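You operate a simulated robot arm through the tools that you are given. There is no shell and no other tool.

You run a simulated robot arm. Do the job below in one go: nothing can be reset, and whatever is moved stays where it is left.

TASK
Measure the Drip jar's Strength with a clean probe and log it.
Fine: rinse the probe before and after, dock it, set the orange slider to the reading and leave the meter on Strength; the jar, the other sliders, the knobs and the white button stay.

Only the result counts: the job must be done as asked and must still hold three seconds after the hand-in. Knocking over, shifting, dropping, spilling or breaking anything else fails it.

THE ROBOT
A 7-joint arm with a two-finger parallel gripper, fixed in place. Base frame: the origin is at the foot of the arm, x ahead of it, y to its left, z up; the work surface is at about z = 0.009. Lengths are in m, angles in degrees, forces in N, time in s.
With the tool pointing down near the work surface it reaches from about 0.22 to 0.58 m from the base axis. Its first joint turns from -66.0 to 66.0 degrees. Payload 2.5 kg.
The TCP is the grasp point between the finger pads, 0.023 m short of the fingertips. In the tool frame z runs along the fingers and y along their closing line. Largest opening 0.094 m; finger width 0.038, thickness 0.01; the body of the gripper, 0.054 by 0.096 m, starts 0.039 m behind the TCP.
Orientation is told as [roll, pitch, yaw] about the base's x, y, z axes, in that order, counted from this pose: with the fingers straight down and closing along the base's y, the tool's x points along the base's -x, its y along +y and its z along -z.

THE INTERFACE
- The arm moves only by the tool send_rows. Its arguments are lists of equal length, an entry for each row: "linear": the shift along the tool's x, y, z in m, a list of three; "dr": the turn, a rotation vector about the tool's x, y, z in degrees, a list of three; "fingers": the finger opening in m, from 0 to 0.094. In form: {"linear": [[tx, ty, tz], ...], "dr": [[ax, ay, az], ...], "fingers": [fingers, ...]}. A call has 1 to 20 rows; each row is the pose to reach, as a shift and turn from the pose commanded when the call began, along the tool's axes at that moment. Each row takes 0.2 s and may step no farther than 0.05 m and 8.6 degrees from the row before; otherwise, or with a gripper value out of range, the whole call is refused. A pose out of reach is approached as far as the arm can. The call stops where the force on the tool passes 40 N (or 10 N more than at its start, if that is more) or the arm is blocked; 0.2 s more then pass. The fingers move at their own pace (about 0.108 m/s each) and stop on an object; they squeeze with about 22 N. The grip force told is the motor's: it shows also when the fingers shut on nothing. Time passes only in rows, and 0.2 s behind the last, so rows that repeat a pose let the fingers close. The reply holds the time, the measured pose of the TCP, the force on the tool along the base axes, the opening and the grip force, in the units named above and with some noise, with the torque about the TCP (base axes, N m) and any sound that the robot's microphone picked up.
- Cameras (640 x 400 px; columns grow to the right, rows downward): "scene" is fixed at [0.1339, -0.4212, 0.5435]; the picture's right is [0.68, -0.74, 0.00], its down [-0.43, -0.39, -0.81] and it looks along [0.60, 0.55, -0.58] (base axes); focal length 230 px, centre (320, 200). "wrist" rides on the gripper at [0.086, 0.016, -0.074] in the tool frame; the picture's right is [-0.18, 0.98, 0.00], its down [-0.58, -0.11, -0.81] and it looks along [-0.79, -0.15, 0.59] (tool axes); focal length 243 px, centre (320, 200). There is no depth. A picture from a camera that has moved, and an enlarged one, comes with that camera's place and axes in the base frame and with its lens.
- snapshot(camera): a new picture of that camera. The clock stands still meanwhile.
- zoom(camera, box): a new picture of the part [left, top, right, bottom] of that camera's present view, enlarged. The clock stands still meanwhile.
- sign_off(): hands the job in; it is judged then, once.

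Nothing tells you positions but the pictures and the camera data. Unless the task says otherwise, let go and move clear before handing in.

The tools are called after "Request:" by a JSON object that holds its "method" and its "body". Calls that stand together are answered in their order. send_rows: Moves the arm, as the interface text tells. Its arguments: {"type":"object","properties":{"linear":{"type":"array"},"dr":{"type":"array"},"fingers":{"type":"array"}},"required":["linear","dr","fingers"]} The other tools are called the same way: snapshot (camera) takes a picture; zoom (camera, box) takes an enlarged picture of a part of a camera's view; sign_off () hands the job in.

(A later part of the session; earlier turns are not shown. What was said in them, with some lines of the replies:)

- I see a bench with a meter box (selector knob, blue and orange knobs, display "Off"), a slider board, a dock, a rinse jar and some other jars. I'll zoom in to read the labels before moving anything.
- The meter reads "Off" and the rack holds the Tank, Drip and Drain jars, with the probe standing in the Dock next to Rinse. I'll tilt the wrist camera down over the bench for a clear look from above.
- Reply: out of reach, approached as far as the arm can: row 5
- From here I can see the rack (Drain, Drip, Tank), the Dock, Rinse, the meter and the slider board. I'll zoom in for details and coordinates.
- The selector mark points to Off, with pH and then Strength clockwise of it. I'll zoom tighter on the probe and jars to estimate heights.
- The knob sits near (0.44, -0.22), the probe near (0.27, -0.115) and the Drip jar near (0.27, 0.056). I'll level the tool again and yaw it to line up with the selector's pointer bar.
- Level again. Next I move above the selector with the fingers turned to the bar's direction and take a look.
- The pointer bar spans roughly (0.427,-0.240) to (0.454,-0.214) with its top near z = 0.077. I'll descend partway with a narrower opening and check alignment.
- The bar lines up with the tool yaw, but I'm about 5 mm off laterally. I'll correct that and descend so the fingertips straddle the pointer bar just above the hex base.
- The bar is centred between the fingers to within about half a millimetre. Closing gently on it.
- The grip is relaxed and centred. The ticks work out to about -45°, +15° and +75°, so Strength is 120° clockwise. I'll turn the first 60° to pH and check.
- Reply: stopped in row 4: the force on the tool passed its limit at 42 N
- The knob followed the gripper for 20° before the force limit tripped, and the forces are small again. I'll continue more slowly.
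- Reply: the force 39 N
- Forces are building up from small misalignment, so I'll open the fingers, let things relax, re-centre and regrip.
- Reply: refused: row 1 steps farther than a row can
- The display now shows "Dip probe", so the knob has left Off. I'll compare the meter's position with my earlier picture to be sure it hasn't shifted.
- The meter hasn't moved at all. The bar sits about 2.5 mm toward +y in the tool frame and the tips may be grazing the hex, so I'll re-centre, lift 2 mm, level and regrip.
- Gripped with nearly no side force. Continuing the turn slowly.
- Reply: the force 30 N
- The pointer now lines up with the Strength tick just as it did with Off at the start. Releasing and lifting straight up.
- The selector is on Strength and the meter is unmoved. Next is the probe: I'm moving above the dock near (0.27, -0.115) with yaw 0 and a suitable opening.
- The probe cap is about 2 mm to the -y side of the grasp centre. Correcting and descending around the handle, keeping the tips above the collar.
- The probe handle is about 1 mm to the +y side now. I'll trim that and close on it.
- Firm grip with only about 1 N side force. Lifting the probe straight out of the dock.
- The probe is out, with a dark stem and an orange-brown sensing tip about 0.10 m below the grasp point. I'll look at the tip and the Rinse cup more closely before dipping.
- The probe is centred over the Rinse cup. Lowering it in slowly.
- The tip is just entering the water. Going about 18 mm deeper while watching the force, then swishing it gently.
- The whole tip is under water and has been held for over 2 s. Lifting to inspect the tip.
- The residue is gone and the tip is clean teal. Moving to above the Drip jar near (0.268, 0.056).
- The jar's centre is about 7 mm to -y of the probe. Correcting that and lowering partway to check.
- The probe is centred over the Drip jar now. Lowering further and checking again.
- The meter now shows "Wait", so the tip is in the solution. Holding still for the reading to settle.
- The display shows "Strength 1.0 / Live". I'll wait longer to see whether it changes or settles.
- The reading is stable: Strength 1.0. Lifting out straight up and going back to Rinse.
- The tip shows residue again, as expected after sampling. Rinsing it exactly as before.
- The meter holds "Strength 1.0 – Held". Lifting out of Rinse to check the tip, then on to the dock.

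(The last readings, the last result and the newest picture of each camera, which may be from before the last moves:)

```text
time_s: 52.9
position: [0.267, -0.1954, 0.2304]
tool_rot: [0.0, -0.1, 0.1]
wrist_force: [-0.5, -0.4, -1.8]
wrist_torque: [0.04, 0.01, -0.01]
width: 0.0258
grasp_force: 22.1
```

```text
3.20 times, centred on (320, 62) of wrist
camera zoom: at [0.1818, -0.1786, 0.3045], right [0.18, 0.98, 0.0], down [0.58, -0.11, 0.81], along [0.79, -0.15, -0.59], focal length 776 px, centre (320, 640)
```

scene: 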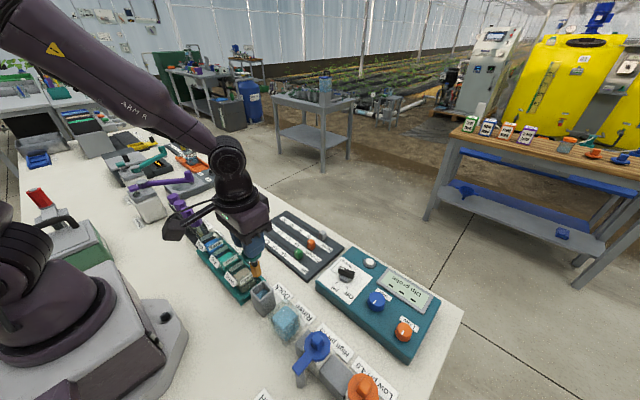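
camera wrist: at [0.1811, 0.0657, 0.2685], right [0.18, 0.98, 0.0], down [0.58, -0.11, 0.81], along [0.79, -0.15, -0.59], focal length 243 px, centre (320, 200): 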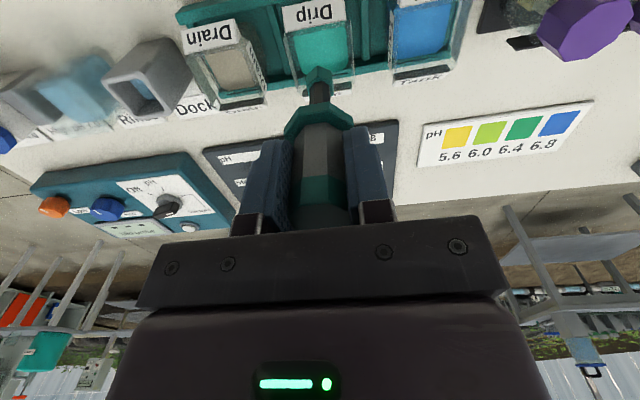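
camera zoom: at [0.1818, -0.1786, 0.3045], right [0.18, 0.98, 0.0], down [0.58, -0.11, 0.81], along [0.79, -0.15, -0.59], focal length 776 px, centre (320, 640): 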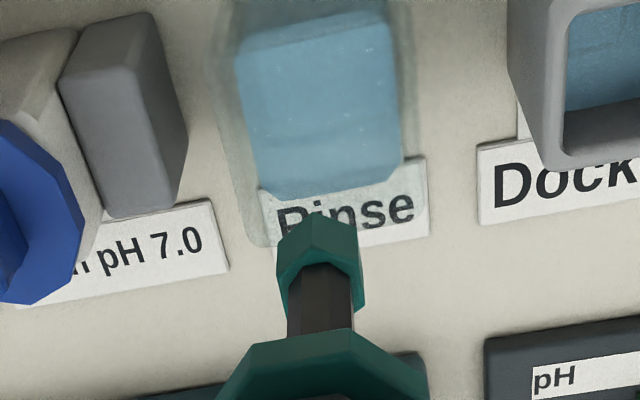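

The tip is clean. Moving back over the dock and checking alignment with its opening.

Request:
{"method": "send_rows", "body": {"linear": [[0, 0.02, 0], [0, 0.04, 0], [0, 0.06, 0], [0, 0.0785, 0], [0, 0.0785, 0]], "dr": [[0, 0, 0], [0, 0, 0], [0, 0, 0], [0, 0, 0], [0, 0, 0]], "fingers": [0.024, 0.024, 0.024, 0.024, 0.024]}}

Request:
{"method": "zoom", "body": {"camera": "wrist", "box": [220, 0, 420, 125]}}

Request:
{"method": "zoom", "body": {"camera": "scene", "box": [220, 230, 310, 320]}}

```text
time_s: 54.1
position: [0.2672, -0.1167, 0.2324]
tool_rot: [-0.1, -0.2, 0.3]
wrist_force: [0.7, -0.3, -1.7]
wrist_torque: [-0.03, -0.02, -0.01]
width: 0.0256
grasp_force: 21.9
```

```text
3.20 times, centred on (320, 62) of wrist
camera zoom: at [0.1805, -0.0995, 0.3067], right [0.18, 0.98, 0.0], down [0.58, -0.11, 0.81], along [0.79, -0.15, -0.59], focal length 776 px, centre (320, 640)
```

zoom: 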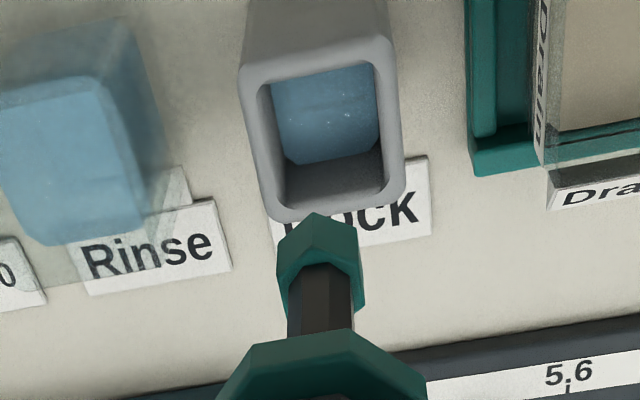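

```text
4.44 times, centred on (265, 275) of scene
camera zoom: at [0.1339, -0.4212, 0.5435], right [0.68, -0.74, 0.0], down [-0.43, -0.39, -0.81], along [0.6, 0.55, -0.58], focal length 1022 px, centre (564, -133)
```

zoom: 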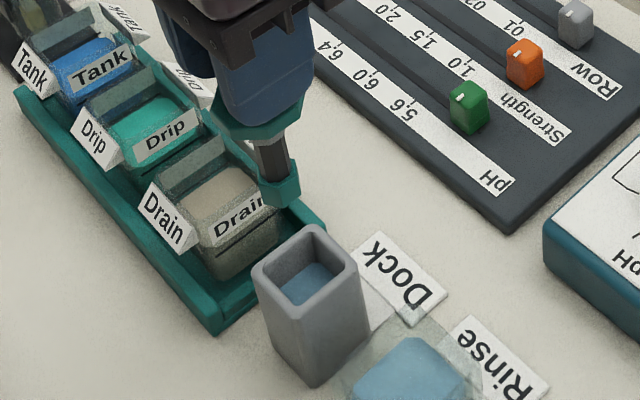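

The opening is centred under the probe to within 1 mm. Lowering into the dock, slowly near the end.

Request:
{"method": "send_rows", "body": {"linear": [[0, 0, 0.025], [0, 0, 0.05], [0, 0, 0.07], [0, 0, 0.085], [0, 0, 0.098], [0, 0, 0.108], [0, 0, 0.112]], "dr": [[0, 0, 0], [0, 0, 0], [0, 0, 0], [0, 0, 0], [0, 0, 0], [0, 0, 0], [0, 0, 0]], "fingers": [0.024, 0.024, 0.024, 0.024, 0.024, 0.024, 0.024]}}

Request:
{"method": "zoom", "body": {"camera": "wrist", "box": [200, 40, 440, 220]}}

Request:
{"method": "zoom", "body": {"camera": "scene", "box": [220, 250, 316, 330]}}

```text
time_s: 55.7
position: [0.2693, -0.1144, 0.1176]
tool_rot: [0.0, -0.1, 0.3]
wrist_force: [-0.5, 0.9, -1.2]
wrist_torque: [0.02, -0.02, -0.02]
width: 0.0256
grasp_force: 21.9
```

```text
2.22 times, centred on (320, 130) of wrist
camera zoom: at [0.1829, -0.0991, 0.1928], right [0.18, 0.98, 0.0], down [0.58, -0.11, 0.81], along [0.79, -0.15, -0.59], focal length 539 px, centre (320, 356)
```

zoom: 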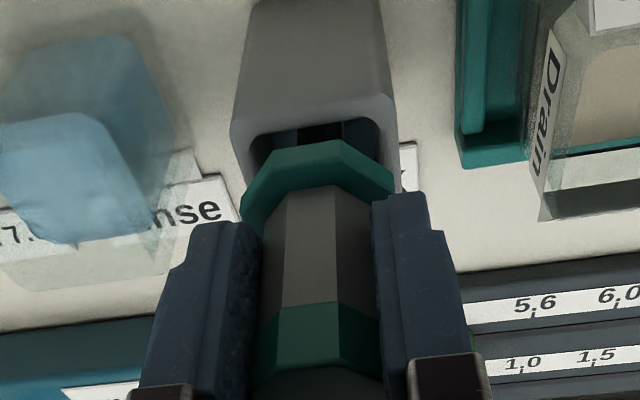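

```text
5.00 times, centred on (268, 290) of scene
camera zoom: at [0.1339, -0.4212, 0.5435], right [0.68, -0.74, 0.0], down [-0.43, -0.39, -0.81], along [0.6, 0.55, -0.58], focal length 1150 px, centre (580, -250)
```

zoom: 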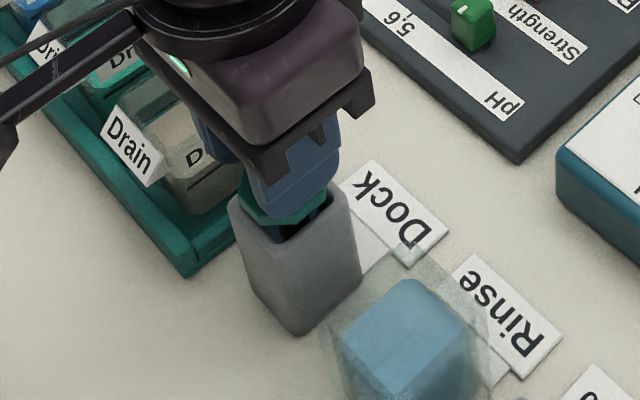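

Request:
{"method": "send_rows", "body": {"linear": [[0, 0, 0.003], [0, 0, 0.006], [0, 0, 0.009], [0, 0, 0.01]], "dr": [[0, 0, 0], [0, 0, 0], [0, 0, 0], [0, 0, 0]], "fingers": [0.024, 0.024, 0.024, 0.024]}}

Request:
{"method": "zoom", "body": {"camera": "wrist", "box": [200, 40, 440, 220]}}

Request:
{"method": "zoom", "body": {"camera": "scene", "box": [220, 250, 316, 330]}}

```text
time_s: 56.7
position: [0.2683, -0.1163, 0.109]
tool_rot: [-0.1, 0.0, 0.2]
wrist_force: [0.5, 0.0, -2.0]
wrist_torque: [0.04, -0.02, 0.01]
width: 0.026
grasp_force: 21.8
```

```text
2.22 times, centred on (320, 130) of wrist
camera zoom: at [0.1827, -0.0994, 0.1831], right [0.18, 0.98, 0.0], down [0.58, -0.11, 0.81], along [0.79, -0.15, -0.59], focal length 539 px, centre (320, 356)
```

zoom: 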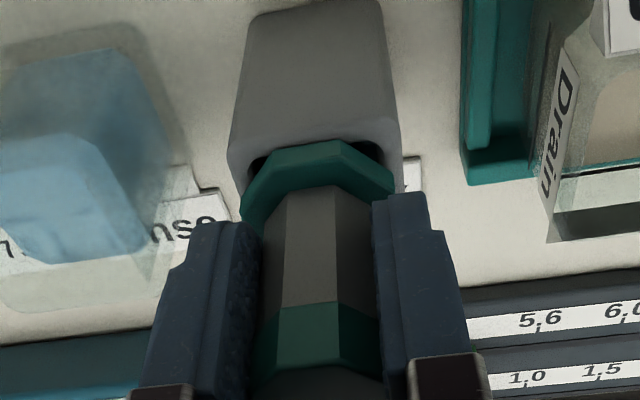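

```text
5.00 times, centred on (268, 290) of scene
camera zoom: at [0.1339, -0.4212, 0.5435], right [0.68, -0.74, 0.0], down [-0.43, -0.39, -0.81], along [0.6, 0.55, -0.58], focal length 1150 px, centre (580, -250)
```

zoom: 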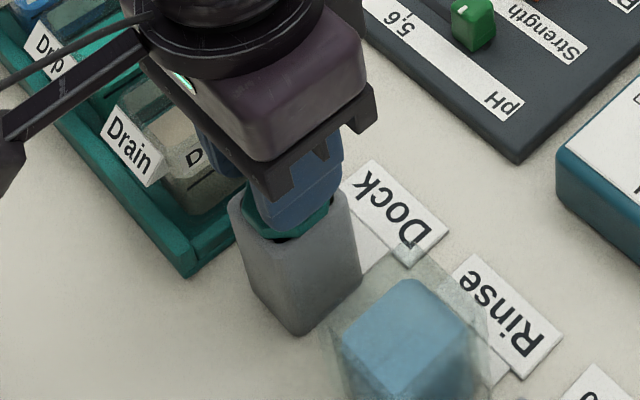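

Request:
{"method": "send_rows", "body": {"linear": [[0, 0, 0.001], [0, 0, 0.002], [0, 0, 0.002]], "dr": [[0, 0, 0], [0, 0, 0], [0, 0, 0]], "fingers": [0.024, 0.024, 0.024]}}

```text
time_s: 57.5
position: [0.2685, -0.1155, 0.1081]
tool_rot: [-0.1, -0.2, 0.3]
wrist_force: [-2.1, 6.0, 19.2]
wrist_torque: [0.18, -0.01, 0.02]
width: 0.0259
grasp_force: 22.1
```

Contact felt, so the probe is seated. Backing off a touch, then releasing and rising.

Request:
{"method": "send_rows", "body": {"linear": [[0, 0, -0.001], [0, 0, -0.001]], "dr": [[0, 0, 0], [0, 0, 0]], "fingers": [0.024, 0.024]}}

Request:
{"method": "send_rows", "body": {"linear": [[0, 0, 0], [0, 0, 0], [0, 0, 0]], "dr": [[0, 0, 0], [0, 0, 0], [0, 0, 0]], "fingers": [0.032, 0.045, 0.055]}}

Request:
{"method": "zoom", "body": {"camera": "wrist", "box": [200, 40, 440, 220]}}

```text
time_s: 58.1
position: [0.2684, -0.116, 0.1069]
tool_rot: [-0.1, -0.1, 0.2]
wrist_force: [0.3, -0.8, -1.9]
wrist_torque: [-0.04, -0.02, -0.02]
width: 0.0257
grasp_force: 21.8
```

```text
time_s: 58.9
position: [0.2681, -0.1155, 0.1079]
tool_rot: [-0.1, -0.3, 0.3]
wrist_force: [0.6, 0.7, -0.6]
wrist_torque: [0.01, 0.02, -0.01]
width: 0.0548
grasp_force: 0.0
```

```text
2.22 times, centred on (320, 130) of wrist
camera zoom: at [0.1825, -0.0999, 0.1823], right [0.18, 0.98, 0.0], down [0.58, -0.11, 0.81], along [0.79, -0.15, -0.59], focal length 539 px, centre (320, 356)
```

zoom: 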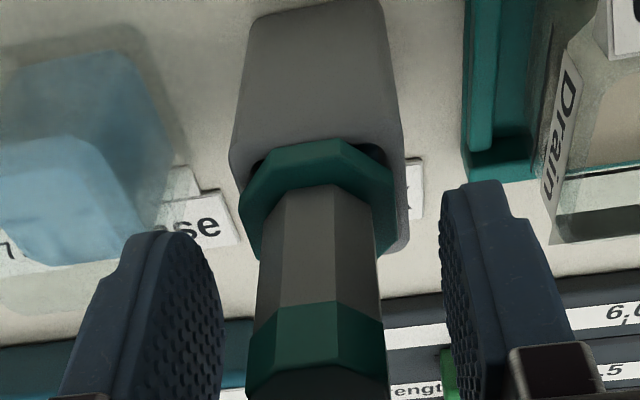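

Request:
{"method": "send_rows", "body": {"linear": [[0, 0.001, -0.02], [0, 0.001, -0.05], [0, 0.001, -0.09], [0, 0.001, -0.13]], "dr": [[0, 0, 0], [0, 0, 0], [0, 0, 0], [0, 0, 0]], "fingers": [0.055, 0.055, 0.055, 0.055]}}

Request:
{"method": "zoom", "body": {"camera": "wrist", "box": [240, 0, 400, 100]}}

Request:
{"method": "zoom", "body": {"camera": "scene", "box": [236, 260, 300, 320]}}

Request:
{"method": "snapshot", "body": {"camera": "scene"}}

```text
time_s: 59.9
position: [0.269, -0.1146, 0.2396]
tool_rot: [-0.2, -0.1, 0.2]
wrist_force: [0.5, 0.7, 0.5]
wrist_torque: [0.03, 0.01, 0.0]
width: 0.055
grasp_force: 0.1
```

```text
4.00 times, centred on (320, 50) of wrist
camera zoom: at [0.1825, -0.0978, 0.3142], right [0.18, 0.98, 0.0], down [0.58, -0.11, 0.81], along [0.79, -0.15, -0.59], focal length 970 px, centre (320, 800)
```

zoom: 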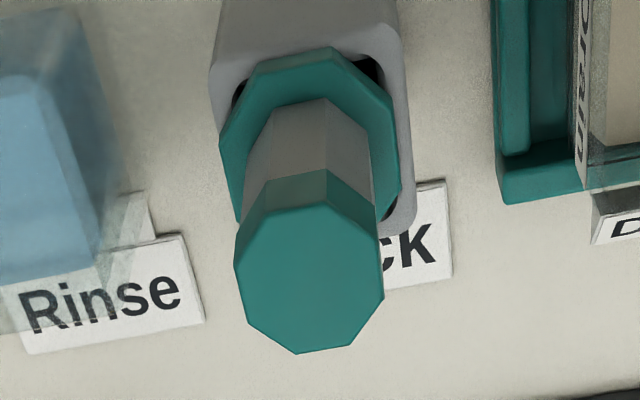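

```text
6.67 times, centred on (268, 290) of scene
camera zoom: at [0.1339, -0.4212, 0.5435], right [0.68, -0.74, 0.0], down [-0.43, -0.39, -0.81], along [0.6, 0.55, -0.58], focal length 1534 px, centre (667, -400)
```

zoom: 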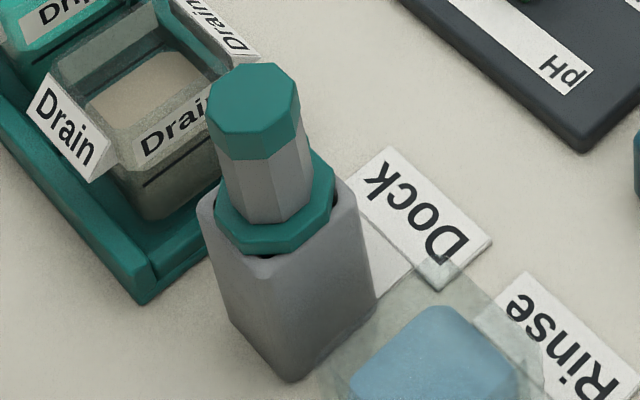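

```text
taken
```

scene: 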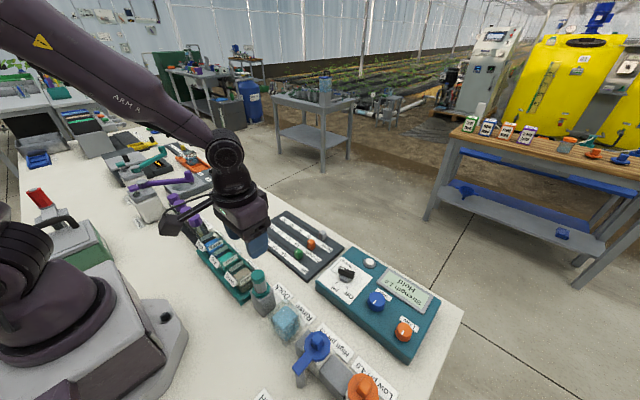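

The probe stands docked as before and the meter holds "Strength 1.0". Next is the orange slider, so I'll position for a good view of the slider board.

Request:
{"method": "send_rows", "body": {"linear": [[-0.01, 0.01, -0.03], [-0.02, 0.025, -0.06], [-0.03, 0.04, -0.08], [-0.03, 0.05, -0.08]], "dr": [[0, 0, 0], [0, 0, 0], [0, 0, 0], [0, 0, 0]], "fingers": [0.055, 0.055, 0.055, 0.055]}}

Request:
{"method": "snapshot", "body": {"camera": "wrist"}}

Request:
{"method": "zoom", "body": {"camera": "wrist", "box": [260, 20, 420, 120]}}

Request:
{"method": "zoom", "body": {"camera": "scene", "box": [250, 205, 350, 285]}}

```text
time_s: 60.9
position: [0.2999, -0.064, 0.3192]
tool_rot: [-0.1, -0.1, 0.2]
wrist_force: [0.5, -0.2, 0.2]
wrist_torque: [-0.03, 0.0, 0.0]
width: 0.0551
grasp_force: 0.0
```

```text
taken
camera wrist: at [0.2132, -0.0482, 0.3936], right [0.18, 0.98, 0.0], down [0.58, -0.11, 0.81], along [0.79, -0.15, -0.59], focal length 243 px, centre (320, 200)
```

wrist: 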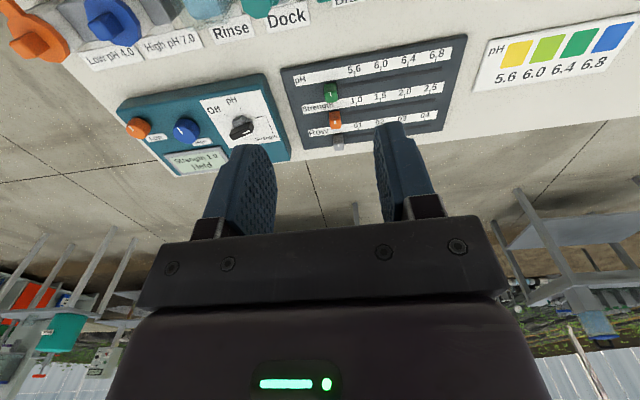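

```text
4.00 times, centred on (340, 70) of wrist
camera zoom: at [0.2132, -0.0482, 0.3936], right [0.18, 0.98, 0.0], down [0.58, -0.11, 0.81], along [0.79, -0.15, -0.59], focal length 970 px, centre (240, 720)
```

zoom: 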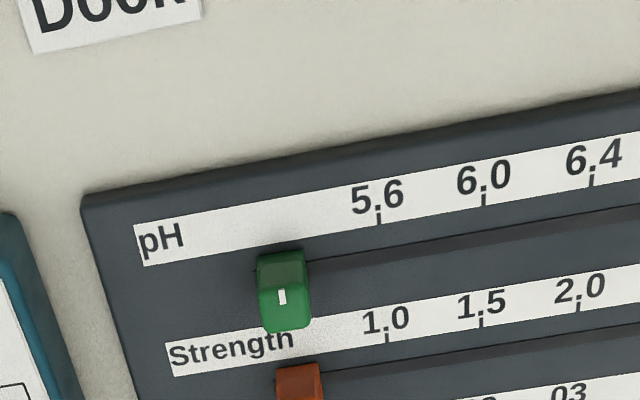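

```text
5.00 times, centred on (300, 245) of scene
camera zoom: at [0.1339, -0.4212, 0.5435], right [0.68, -0.74, 0.0], down [-0.43, -0.39, -0.81], along [0.6, 0.55, -0.58], focal length 1150 px, centre (420, -25)
```

zoom: 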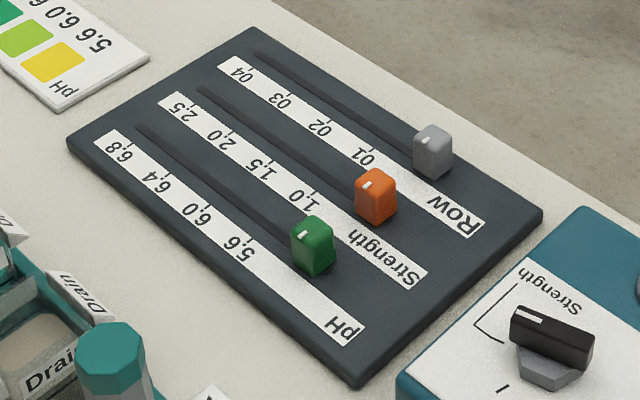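

Request:
{"method": "zoom", "body": {"camera": "wrist", "box": [290, 60, 450, 160]}}

Request:
{"method": "zoom", "body": {"camera": "scene", "box": [285, 225, 345, 275]}}

```text
4.00 times, centred on (370, 110) of wrist
camera zoom: at [0.2132, -0.0482, 0.3936], right [0.18, 0.98, 0.0], down [0.58, -0.11, 0.81], along [0.79, -0.15, -0.59], focal length 970 px, centre (120, 560)
```

zoom: 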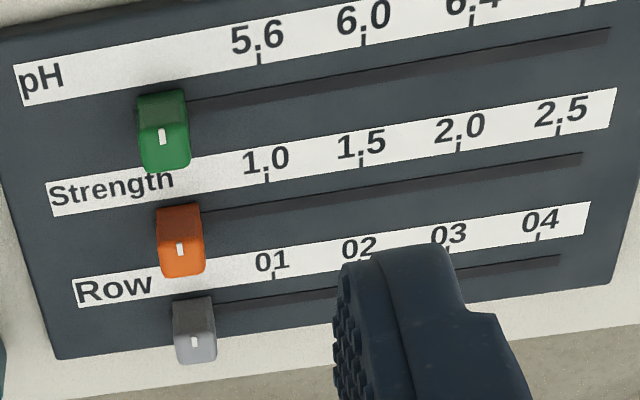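

```text
8.00 times, centred on (315, 250) of scene
camera zoom: at [0.1339, -0.4212, 0.5435], right [0.68, -0.74, 0.0], down [-0.43, -0.39, -0.81], along [0.6, 0.55, -0.58], focal length 1840 px, centre (360, -200)
```

zoom: 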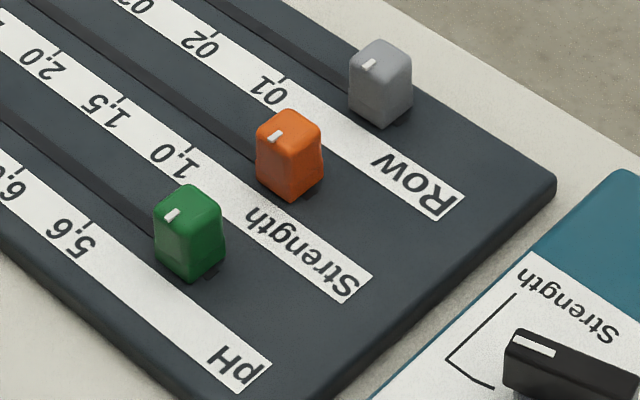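

The orange slider's mark is at about y = -0.069 and the 1.0 tick is at about y = -0.030, so it needs to move about 39 mm toward +y. I'll move above the slider and check alignment.

Request:
{"method": "send_rows", "body": {"linear": [[-0.03, -0.001, 0.02], [-0.065, -0.002, 0.05], [-0.1, -0.003, 0.08], [-0.135, -0.004, 0.11], [-0.16, -0.005, 0.145], [-0.17, -0.005, 0.18], [-0.17, -0.005, 0.2]], "dr": [[0, 0, 0], [0, 0, 0], [0, 0, 0], [0, 0, 0], [0, 0, 0], [0, 0, 0], [0, 0, 0]], "fingers": [0.055, 0.05, 0.045, 0.042, 0.042, 0.042, 0.042]}}

Request:
{"method": "snapshot", "body": {"camera": "wrist"}}

Request:
{"method": "zoom", "body": {"camera": "wrist", "box": [220, 40, 420, 165]}}

```text
time_s: 62.5
position: [0.4686, -0.0703, 0.1186]
tool_rot: [-0.1, -0.1, 0.2]
wrist_force: [0.2, 0.0, -0.6]
wrist_torque: [0.01, 0.03, -0.03]
width: 0.042
grasp_force: 0.0
```

```text
taken
camera wrist: at [0.3822, -0.054, 0.1931], right [0.18, 0.98, 0.0], down [0.58, -0.11, 0.81], along [0.8, -0.15, -0.59], focal length 243 px, centre (320, 200)
```

wrist: 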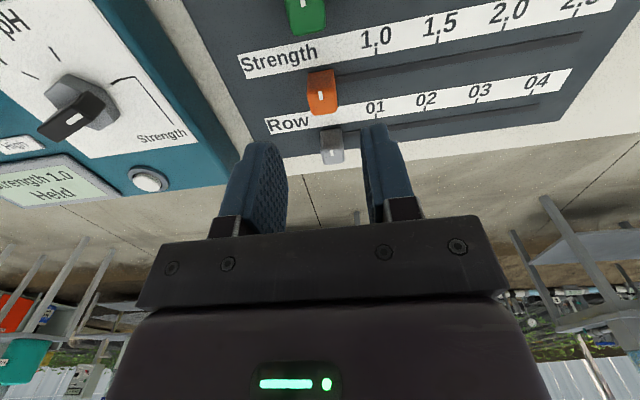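

```text
3.20 times, centred on (320, 102) of wrist
camera zoom: at [0.3822, -0.054, 0.1931], right [0.18, 0.98, 0.0], down [0.58, -0.11, 0.81], along [0.8, -0.15, -0.59], focal length 776 px, centre (320, 512)
```

zoom: 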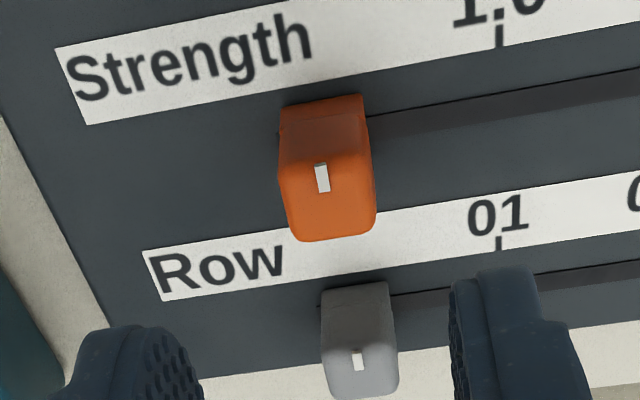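

Well aligned laterally; shifting 3 mm forward and descending around the orange slider, keeping the tips above the board.

Request:
{"method": "send_rows", "body": {"linear": [[-0.003, 0.0005, 0.03], [-0.003, 0.0005, 0.05], [-0.003, 0.0005, 0.062], [-0.003, 0.0005, 0.067]], "dr": [[0, 0, 0], [0, 0, 0], [0, 0, 0], [0, 0, 0]], "fingers": [0.042, 0.042, 0.042, 0.042]}}

Request:
{"method": "snapshot", "body": {"camera": "wrist"}}

Request:
{"method": "zoom", "body": {"camera": "wrist", "box": [220, 60, 420, 185]}}

Request:
{"method": "zoom", "body": {"camera": "scene", "box": [270, 215, 350, 275]}}

```text
time_s: 63.5
position: [0.4709, -0.0686, 0.0509]
tool_rot: [-0.1, -0.3, 0.2]
wrist_force: [0.1, 0.4, -0.5]
wrist_torque: [-0.02, 0.02, 0.02]
width: 0.0422
grasp_force: 0.1
```

```text
taken
camera wrist: at [0.3852, -0.0527, 0.1256], right [0.18, 0.98, 0.0], down [0.58, -0.11, 0.81], along [0.79, -0.15, -0.59], focal length 243 px, centre (320, 200)
```

wrist: 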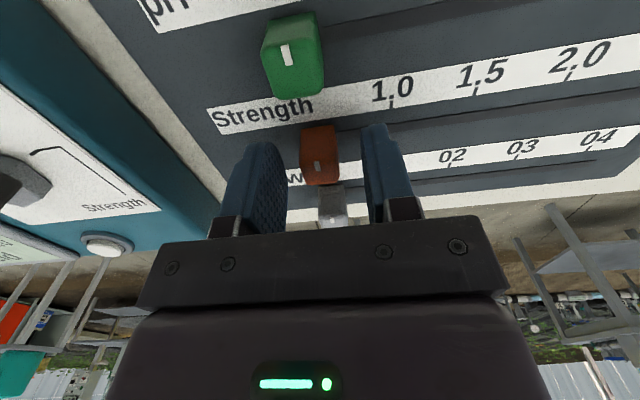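

```text
3.20 times, centred on (320, 122) of wrist
camera zoom: at [0.3852, -0.0527, 0.1256], right [0.18, 0.98, 0.0], down [0.58, -0.11, 0.81], along [0.79, -0.15, -0.59], focal length 776 px, centre (320, 448)
```

zoom: 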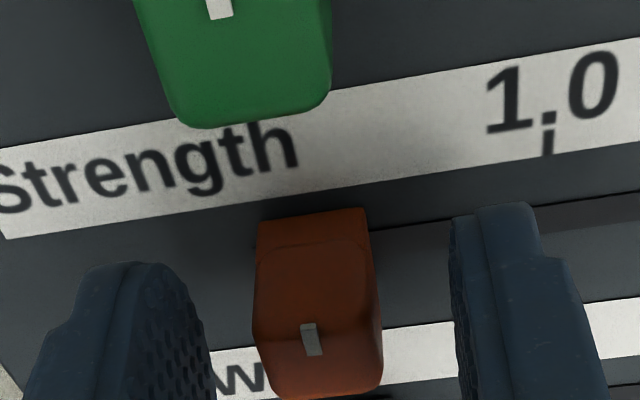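

```text
6.67 times, centred on (310, 245) of scene
camera zoom: at [0.1339, -0.4212, 0.5435], right [0.68, -0.74, 0.0], down [-0.43, -0.39, -0.81], along [0.6, 0.55, -0.58], focal length 1534 px, centre (387, -100)
```

zoom: 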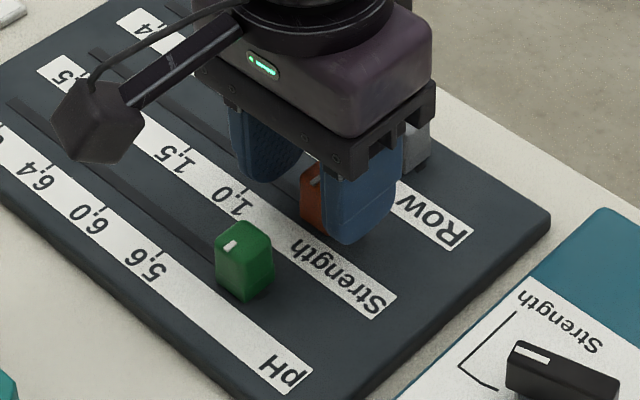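

Fingers straddle the orange slider cleanly. Closing on it.

Request:
{"method": "send_rows", "body": {"linear": [[0, 0, 0], [0, 0, 0], [0, 0, 0]], "dr": [[0, 0, 0], [0, 0, 0], [0, 0, 0]], "fingers": [0.03, 0.014, 0.014]}}

Request:
{"method": "zoom", "body": {"camera": "wrist", "box": [220, 60, 420, 185]}}

```text
time_s: 64.3
position: [0.4712, -0.069, 0.0516]
tool_rot: [-0.1, -0.3, 0.2]
wrist_force: [2.8, 0.1, -4.0]
wrist_torque: [0.0, 0.09, -0.12]
width: 0.0192
grasp_force: 44.8
```

```text
3.20 times, centred on (320, 122) of wrist
camera zoom: at [0.3852, -0.0528, 0.1256], right [0.18, 0.98, 0.0], down [0.58, -0.11, 0.81], along [0.79, -0.15, -0.59], focal length 776 px, centre (320, 448)
```

zoom: 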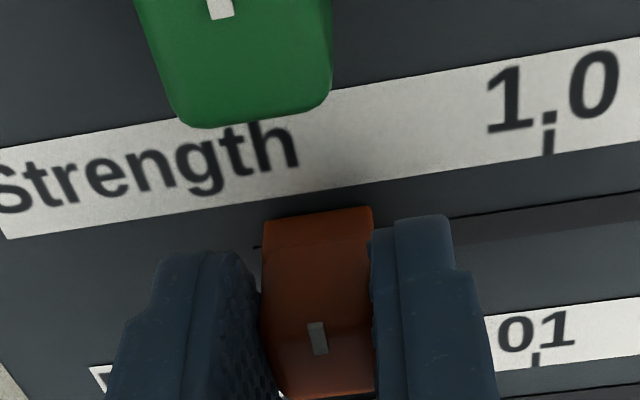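

Request:
{"method": "send_rows", "body": {"linear": [[0, 0.004, 0], [0, 0.008, 0], [0, 0.012, 0], [0, 0.016, 0], [0, 0.02, 0], [0, 0.024, 0], [0, 0.028, 0], [0, 0.032, 0], [0, 0.035, 0], [0, 0.035, 0]], "dr": [[0, 0, 0], [0, 0, 0], [0, 0, 0], [0, 0, 0], [0, 0, 0], [0, 0, 0], [0, 0, 0], [0, 0, 0], [0, 0, 0], [0, 0, 0]], "fingers": [0.014, 0.014, 0.014, 0.014, 0.014, 0.014, 0.014, 0.014, 0.014, 0.014]}}

Request:
{"method": "zoom", "body": {"camera": "wrist", "box": [220, 60, 420, 185]}}

Request:
{"method": "zoom", "body": {"camera": "scene", "box": [270, 215, 350, 275]}}

```text
time_s: 66.5
position: [0.4719, -0.0336, 0.0508]
tool_rot: [-0.2, 0.0, 0.2]
wrist_force: [6.7, 1.6, -14.4]
wrist_torque: [0.0, 0.55, -0.16]
width: 0.0192
grasp_force: 44.8
```

```text
3.20 times, centred on (320, 122) of wrist
camera zoom: at [0.3852, -0.0168, 0.1258], right [0.18, 0.98, 0.0], down [0.58, -0.11, 0.81], along [0.79, -0.15, -0.59], focal length 776 px, centre (320, 448)
```

zoom: 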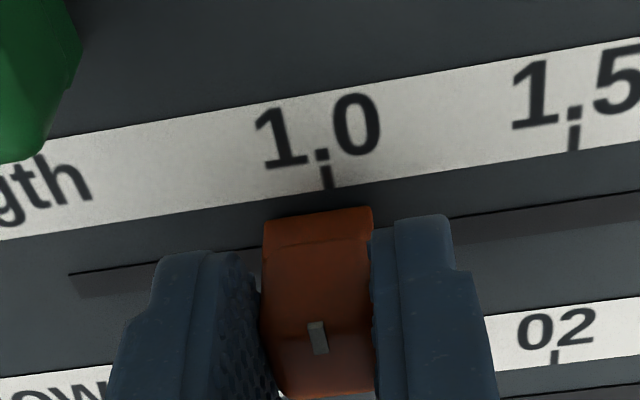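

```text
6.67 times, centred on (310, 245) of scene
camera zoom: at [0.134, -0.4212, 0.5434], right [0.68, -0.74, 0.0], down [-0.43, -0.39, -0.81], along [0.6, 0.55, -0.58], focal length 1534 px, centre (387, -100)
```

zoom: 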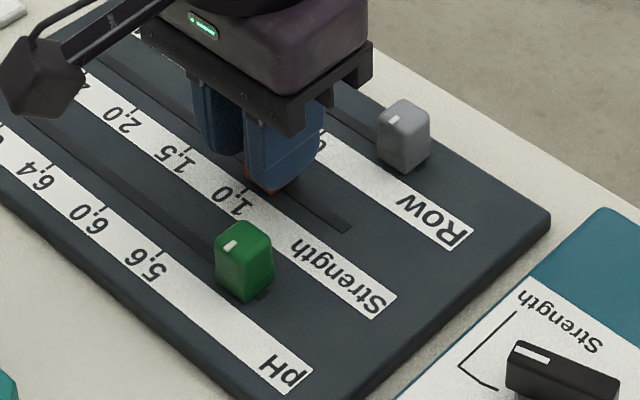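

The slider has travelled with the grip and about 3 mm remains to the 1.0 tick. Nudging, then releasing and checking.

Request:
{"method": "send_rows", "body": {"linear": [[0, 0.0015, 0], [0, 0.0032, 0], [0, 0.0032, 0]], "dr": [[0, 0, 0], [0, 0, 0], [0, 0, 0]], "fingers": [0.014, 0.014, 0.014]}}

Request:
{"method": "zoom", "body": {"camera": "wrist", "box": [220, 60, 420, 185]}}

Request:
{"method": "send_rows", "body": {"linear": [[0, 0, 0], [0, 0, 0], [0, 0, 0], [0, 0, -0.02], [0, 0, -0.06]], "dr": [[0, 0, 0], [0, 0, 0], [0, 0, 0], [0, 0, 0], [0, 0, 0]], "fingers": [0.022, 0.032, 0.042, 0.042, 0.042]}}

Request:
{"method": "zoom", "body": {"camera": "wrist", "box": [220, 40, 420, 165]}}

Request:
{"method": "zoom", "body": {"camera": "scene", "box": [270, 215, 350, 275]}}

```text
time_s: 67.3
position: [0.4707, -0.0295, 0.0509]
tool_rot: [-0.1, -0.2, 0.2]
wrist_force: [5.6, -0.5, -20.4]
wrist_torque: [-0.04, -0.02, -0.19]
width: 0.0194
grasp_force: 45.6
```

```text
3.20 times, centred on (320, 122) of wrist
camera zoom: at [0.3853, -0.0137, 0.1259], right [0.18, 0.98, 0.0], down [0.58, -0.11, 0.81], along [0.79, -0.15, -0.59], focal length 776 px, centre (320, 448)
```

zoom: 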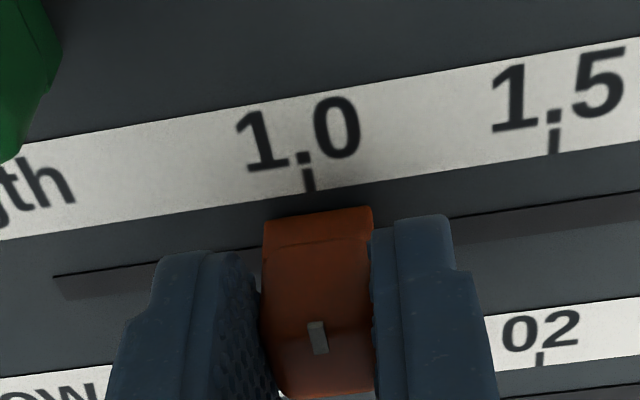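

```text
time_s: 68.5
position: [0.4728, -0.0296, 0.1125]
tool_rot: [-0.1, -0.1, 0.1]
wrist_force: [0.2, 0.1, 0.8]
wrist_torque: [0.03, 0.04, 0.0]
width: 0.042
grasp_force: 0.1
```

```text
3.20 times, centred on (320, 102) of wrist
camera zoom: at [0.3853, -0.0135, 0.1867], right [0.18, 0.98, 0.0], down [0.58, -0.11, 0.81], along [0.79, -0.15, -0.59], focal length 776 px, centre (320, 512)
```

zoom: 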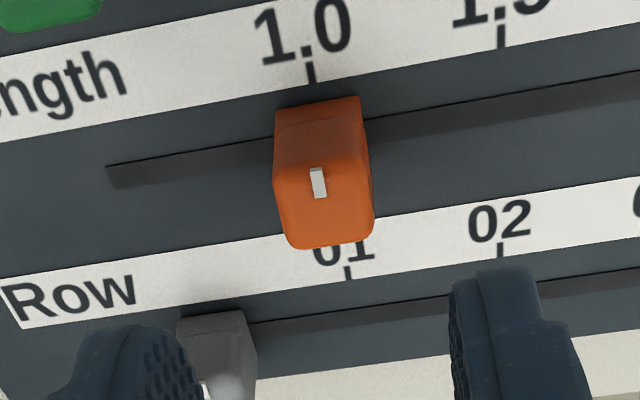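

```text
6.67 times, centred on (310, 245) of scene
camera zoom: at [0.134, -0.4212, 0.5435], right [0.68, -0.74, 0.0], down [-0.43, -0.39, -0.81], along [0.6, 0.55, -0.58], focal length 1534 px, centre (387, -100)
```

zoom: 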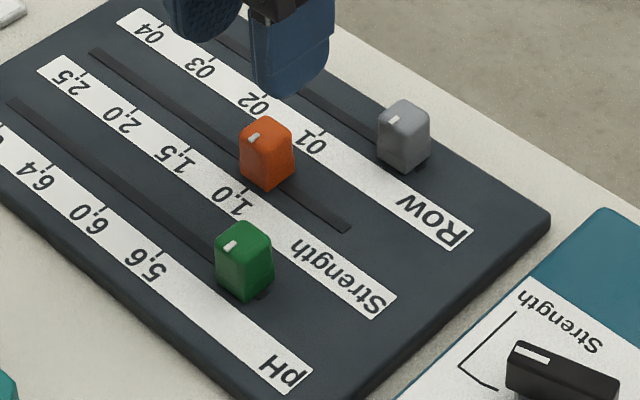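

The slider's mark now lines up with the 1.0 tick to within about half a millimetre, and the green and grey sliders haven't moved. Raising the arm clear for a final check of everything.

Request:
{"method": "send_rows", "body": {"linear": [[0, 0, -0.04], [0.01, 0, -0.08], [0.03, 0, -0.12], [0.06, 0, -0.16], [0.09, 0, -0.2], [0.12, 0, -0.24], [0.13, 0, -0.28]], "dr": [[0, 0, 0], [0, 0, 0], [0, 0, 0], [0, 0, 0], [0, 0, 0], [0, 0, 0], [0, 0, 0]], "fingers": [0.06, 0.07, 0.08, 0.09, 0.094, 0.094, 0.094]}}

Request:
{"method": "snapshot", "body": {"camera": "scene"}}

Request:
{"method": "zoom", "body": {"camera": "scene", "box": [285, 225, 345, 275]}}

Request:
{"method": "zoom", "body": {"camera": "scene", "box": [310, 230, 450, 330]}}

Request:
{"method": "snapshot", "body": {"camera": "wrist"}}

Request:
{"method": "zoom", "body": {"camera": "wrist", "box": [240, 20, 400, 120]}}

```text
time_s: 70.1
position: [0.3401, -0.0267, 0.3895]
tool_rot: [0.0, 0.0, 0.2]
wrist_force: [1.1, 0.6, -0.4]
wrist_torque: [-0.02, 0.0, -0.03]
width: 0.0942
grasp_force: 0.0
```

```text
taken
```

scene: 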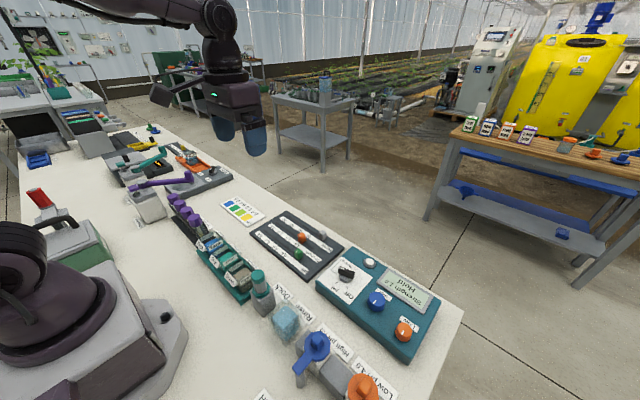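

```text
8.00 times, centred on (315, 250) of scene
camera zoom: at [0.1339, -0.4212, 0.5435], right [0.68, -0.74, 0.0], down [-0.43, -0.39, -0.81], along [0.6, 0.55, -0.58], focal length 1840 px, centre (360, -200)
```

zoom: 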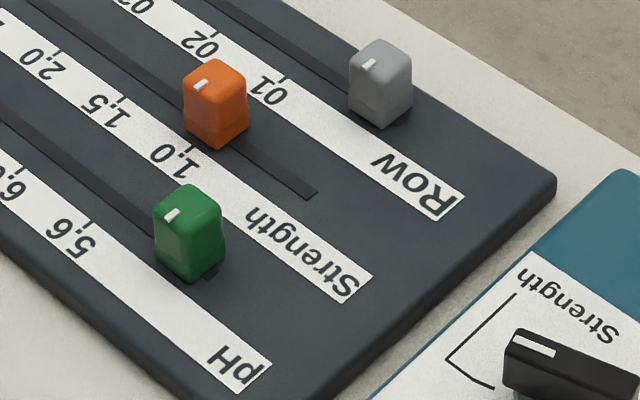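

```text
4.00 times, centred on (380, 280) of scene
camera zoom: at [0.1339, -0.4212, 0.5435], right [0.68, -0.74, 0.0], down [-0.43, -0.39, -0.81], along [0.6, 0.55, -0.58], focal length 920 px, centre (80, -120)
```

zoom: 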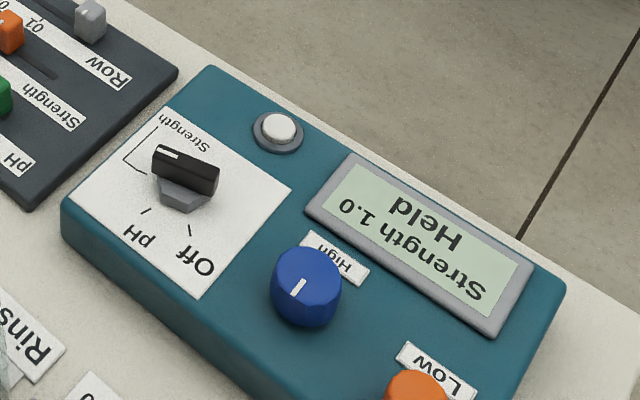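

```text
taken
camera wrist: at [0.2547, -0.0112, 0.4647], right [0.18, 0.98, 0.0], down [0.58, -0.11, 0.81], along [0.79, -0.15, -0.59], focal length 243 px, centre (320, 200)
```

wrist: 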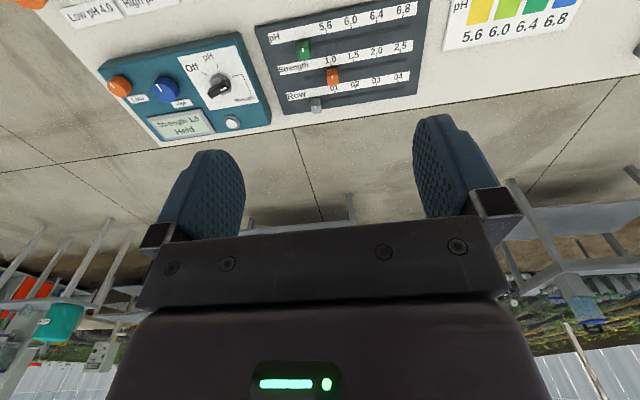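

```text
4.00 times, centred on (320, 70) of wrist
camera zoom: at [0.2547, -0.0112, 0.4647], right [0.18, 0.98, 0.0], down [0.58, -0.11, 0.81], along [0.79, -0.15, -0.59], focal length 970 px, centre (320, 720)
```

zoom: 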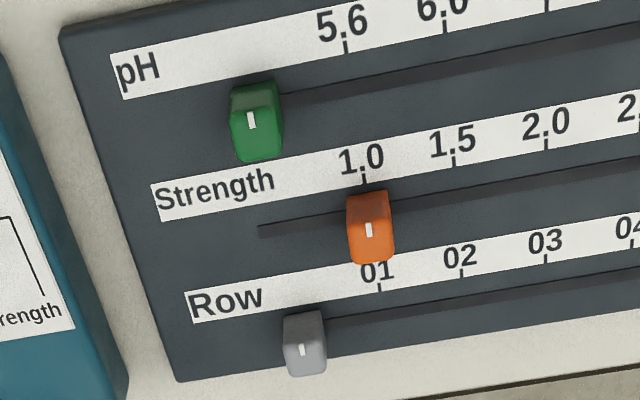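

The slider reads 1.0 and the meter holds "Strength 1.0" on Strength. One last look at the probe, jars and the rest against my first pictures.

Request:
{"method": "zoom", "body": {"camera": "scene", "box": [190, 230, 270, 300]}}

Request:
{"method": "zoom", "body": {"camera": "scene", "box": [240, 280, 432, 400]}}

Request:
{"method": "zoom", "body": {"camera": "scene", "box": [236, 260, 300, 320]}}

```text
5.71 times, centred on (230, 265) of scene
camera zoom: at [0.1339, -0.4212, 0.5435], right [0.68, -0.74, 0.0], down [-0.43, -0.39, -0.81], along [0.6, 0.55, -0.58], focal length 1314 px, centre (834, -171)
```

zoom: 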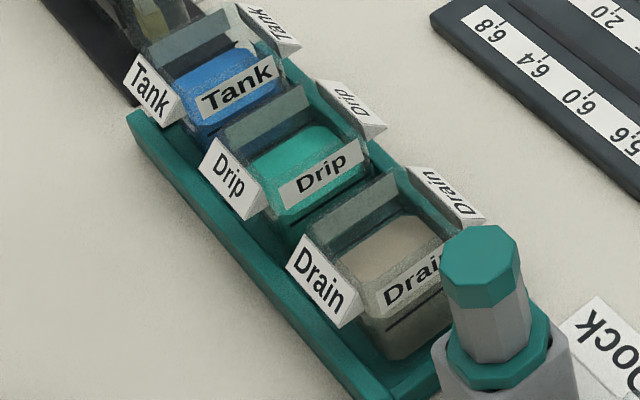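

```text
3.33 times, centred on (336, 340) of scene
camera zoom: at [0.1339, -0.4212, 0.5435], right [0.68, -0.74, 0.0], down [-0.43, -0.39, -0.81], along [0.6, 0.55, -0.58], focal length 767 px, centre (267, -267)
```

zoom: 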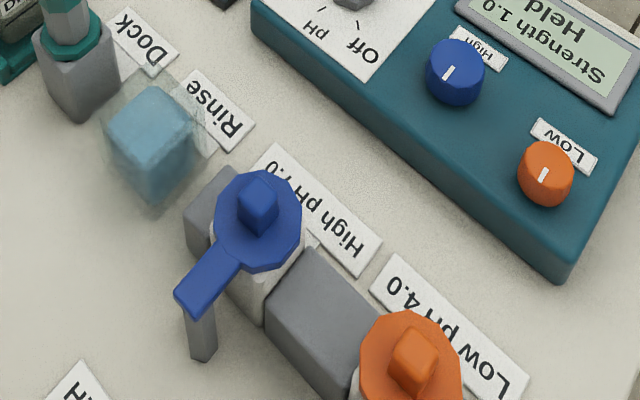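

```text
6.67 times, centred on (268, 290) of scene
camera zoom: at [0.1339, -0.4212, 0.5435], right [0.68, -0.74, 0.0], down [-0.43, -0.39, -0.81], along [0.6, 0.55, -0.58], focal length 1534 px, centre (667, -400)
```

zoom: 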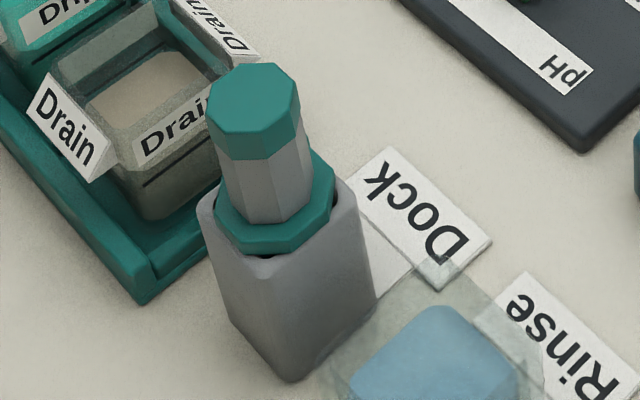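

The probe is clean and seated in the dock, and the jars, knobs, white button and other sliders look just as they did at the start. The selector is on Strength, the orange slider is at 1.0 and the arm is clear, so I'm handing in.

Request:
{"method": "sign_off", "body": {}}

```text
The job is handed in.
```

I measured the Drip jar at **Strength 1.0** and logged it by setting the orange slider to 1.0; the job is handed in.

- **Probe:** I rinsed it before and after the measurement. Residue showed on the tip before each rinse and was gone after. It is back in the dock.
- **Reading:** It stayed at 1.0 for over 3 s in the jar, and the meter still shows "Strength 1.0 – Held" with the selector left on Strength.
- **Slider:** The mark lines up with the 1.0 tick to within about half a millimetre.
- **Everything else:** In the last pictures, the jars, the other sliders, the High and Low knobs and the white button were where they started. The arm is clear of the bench.
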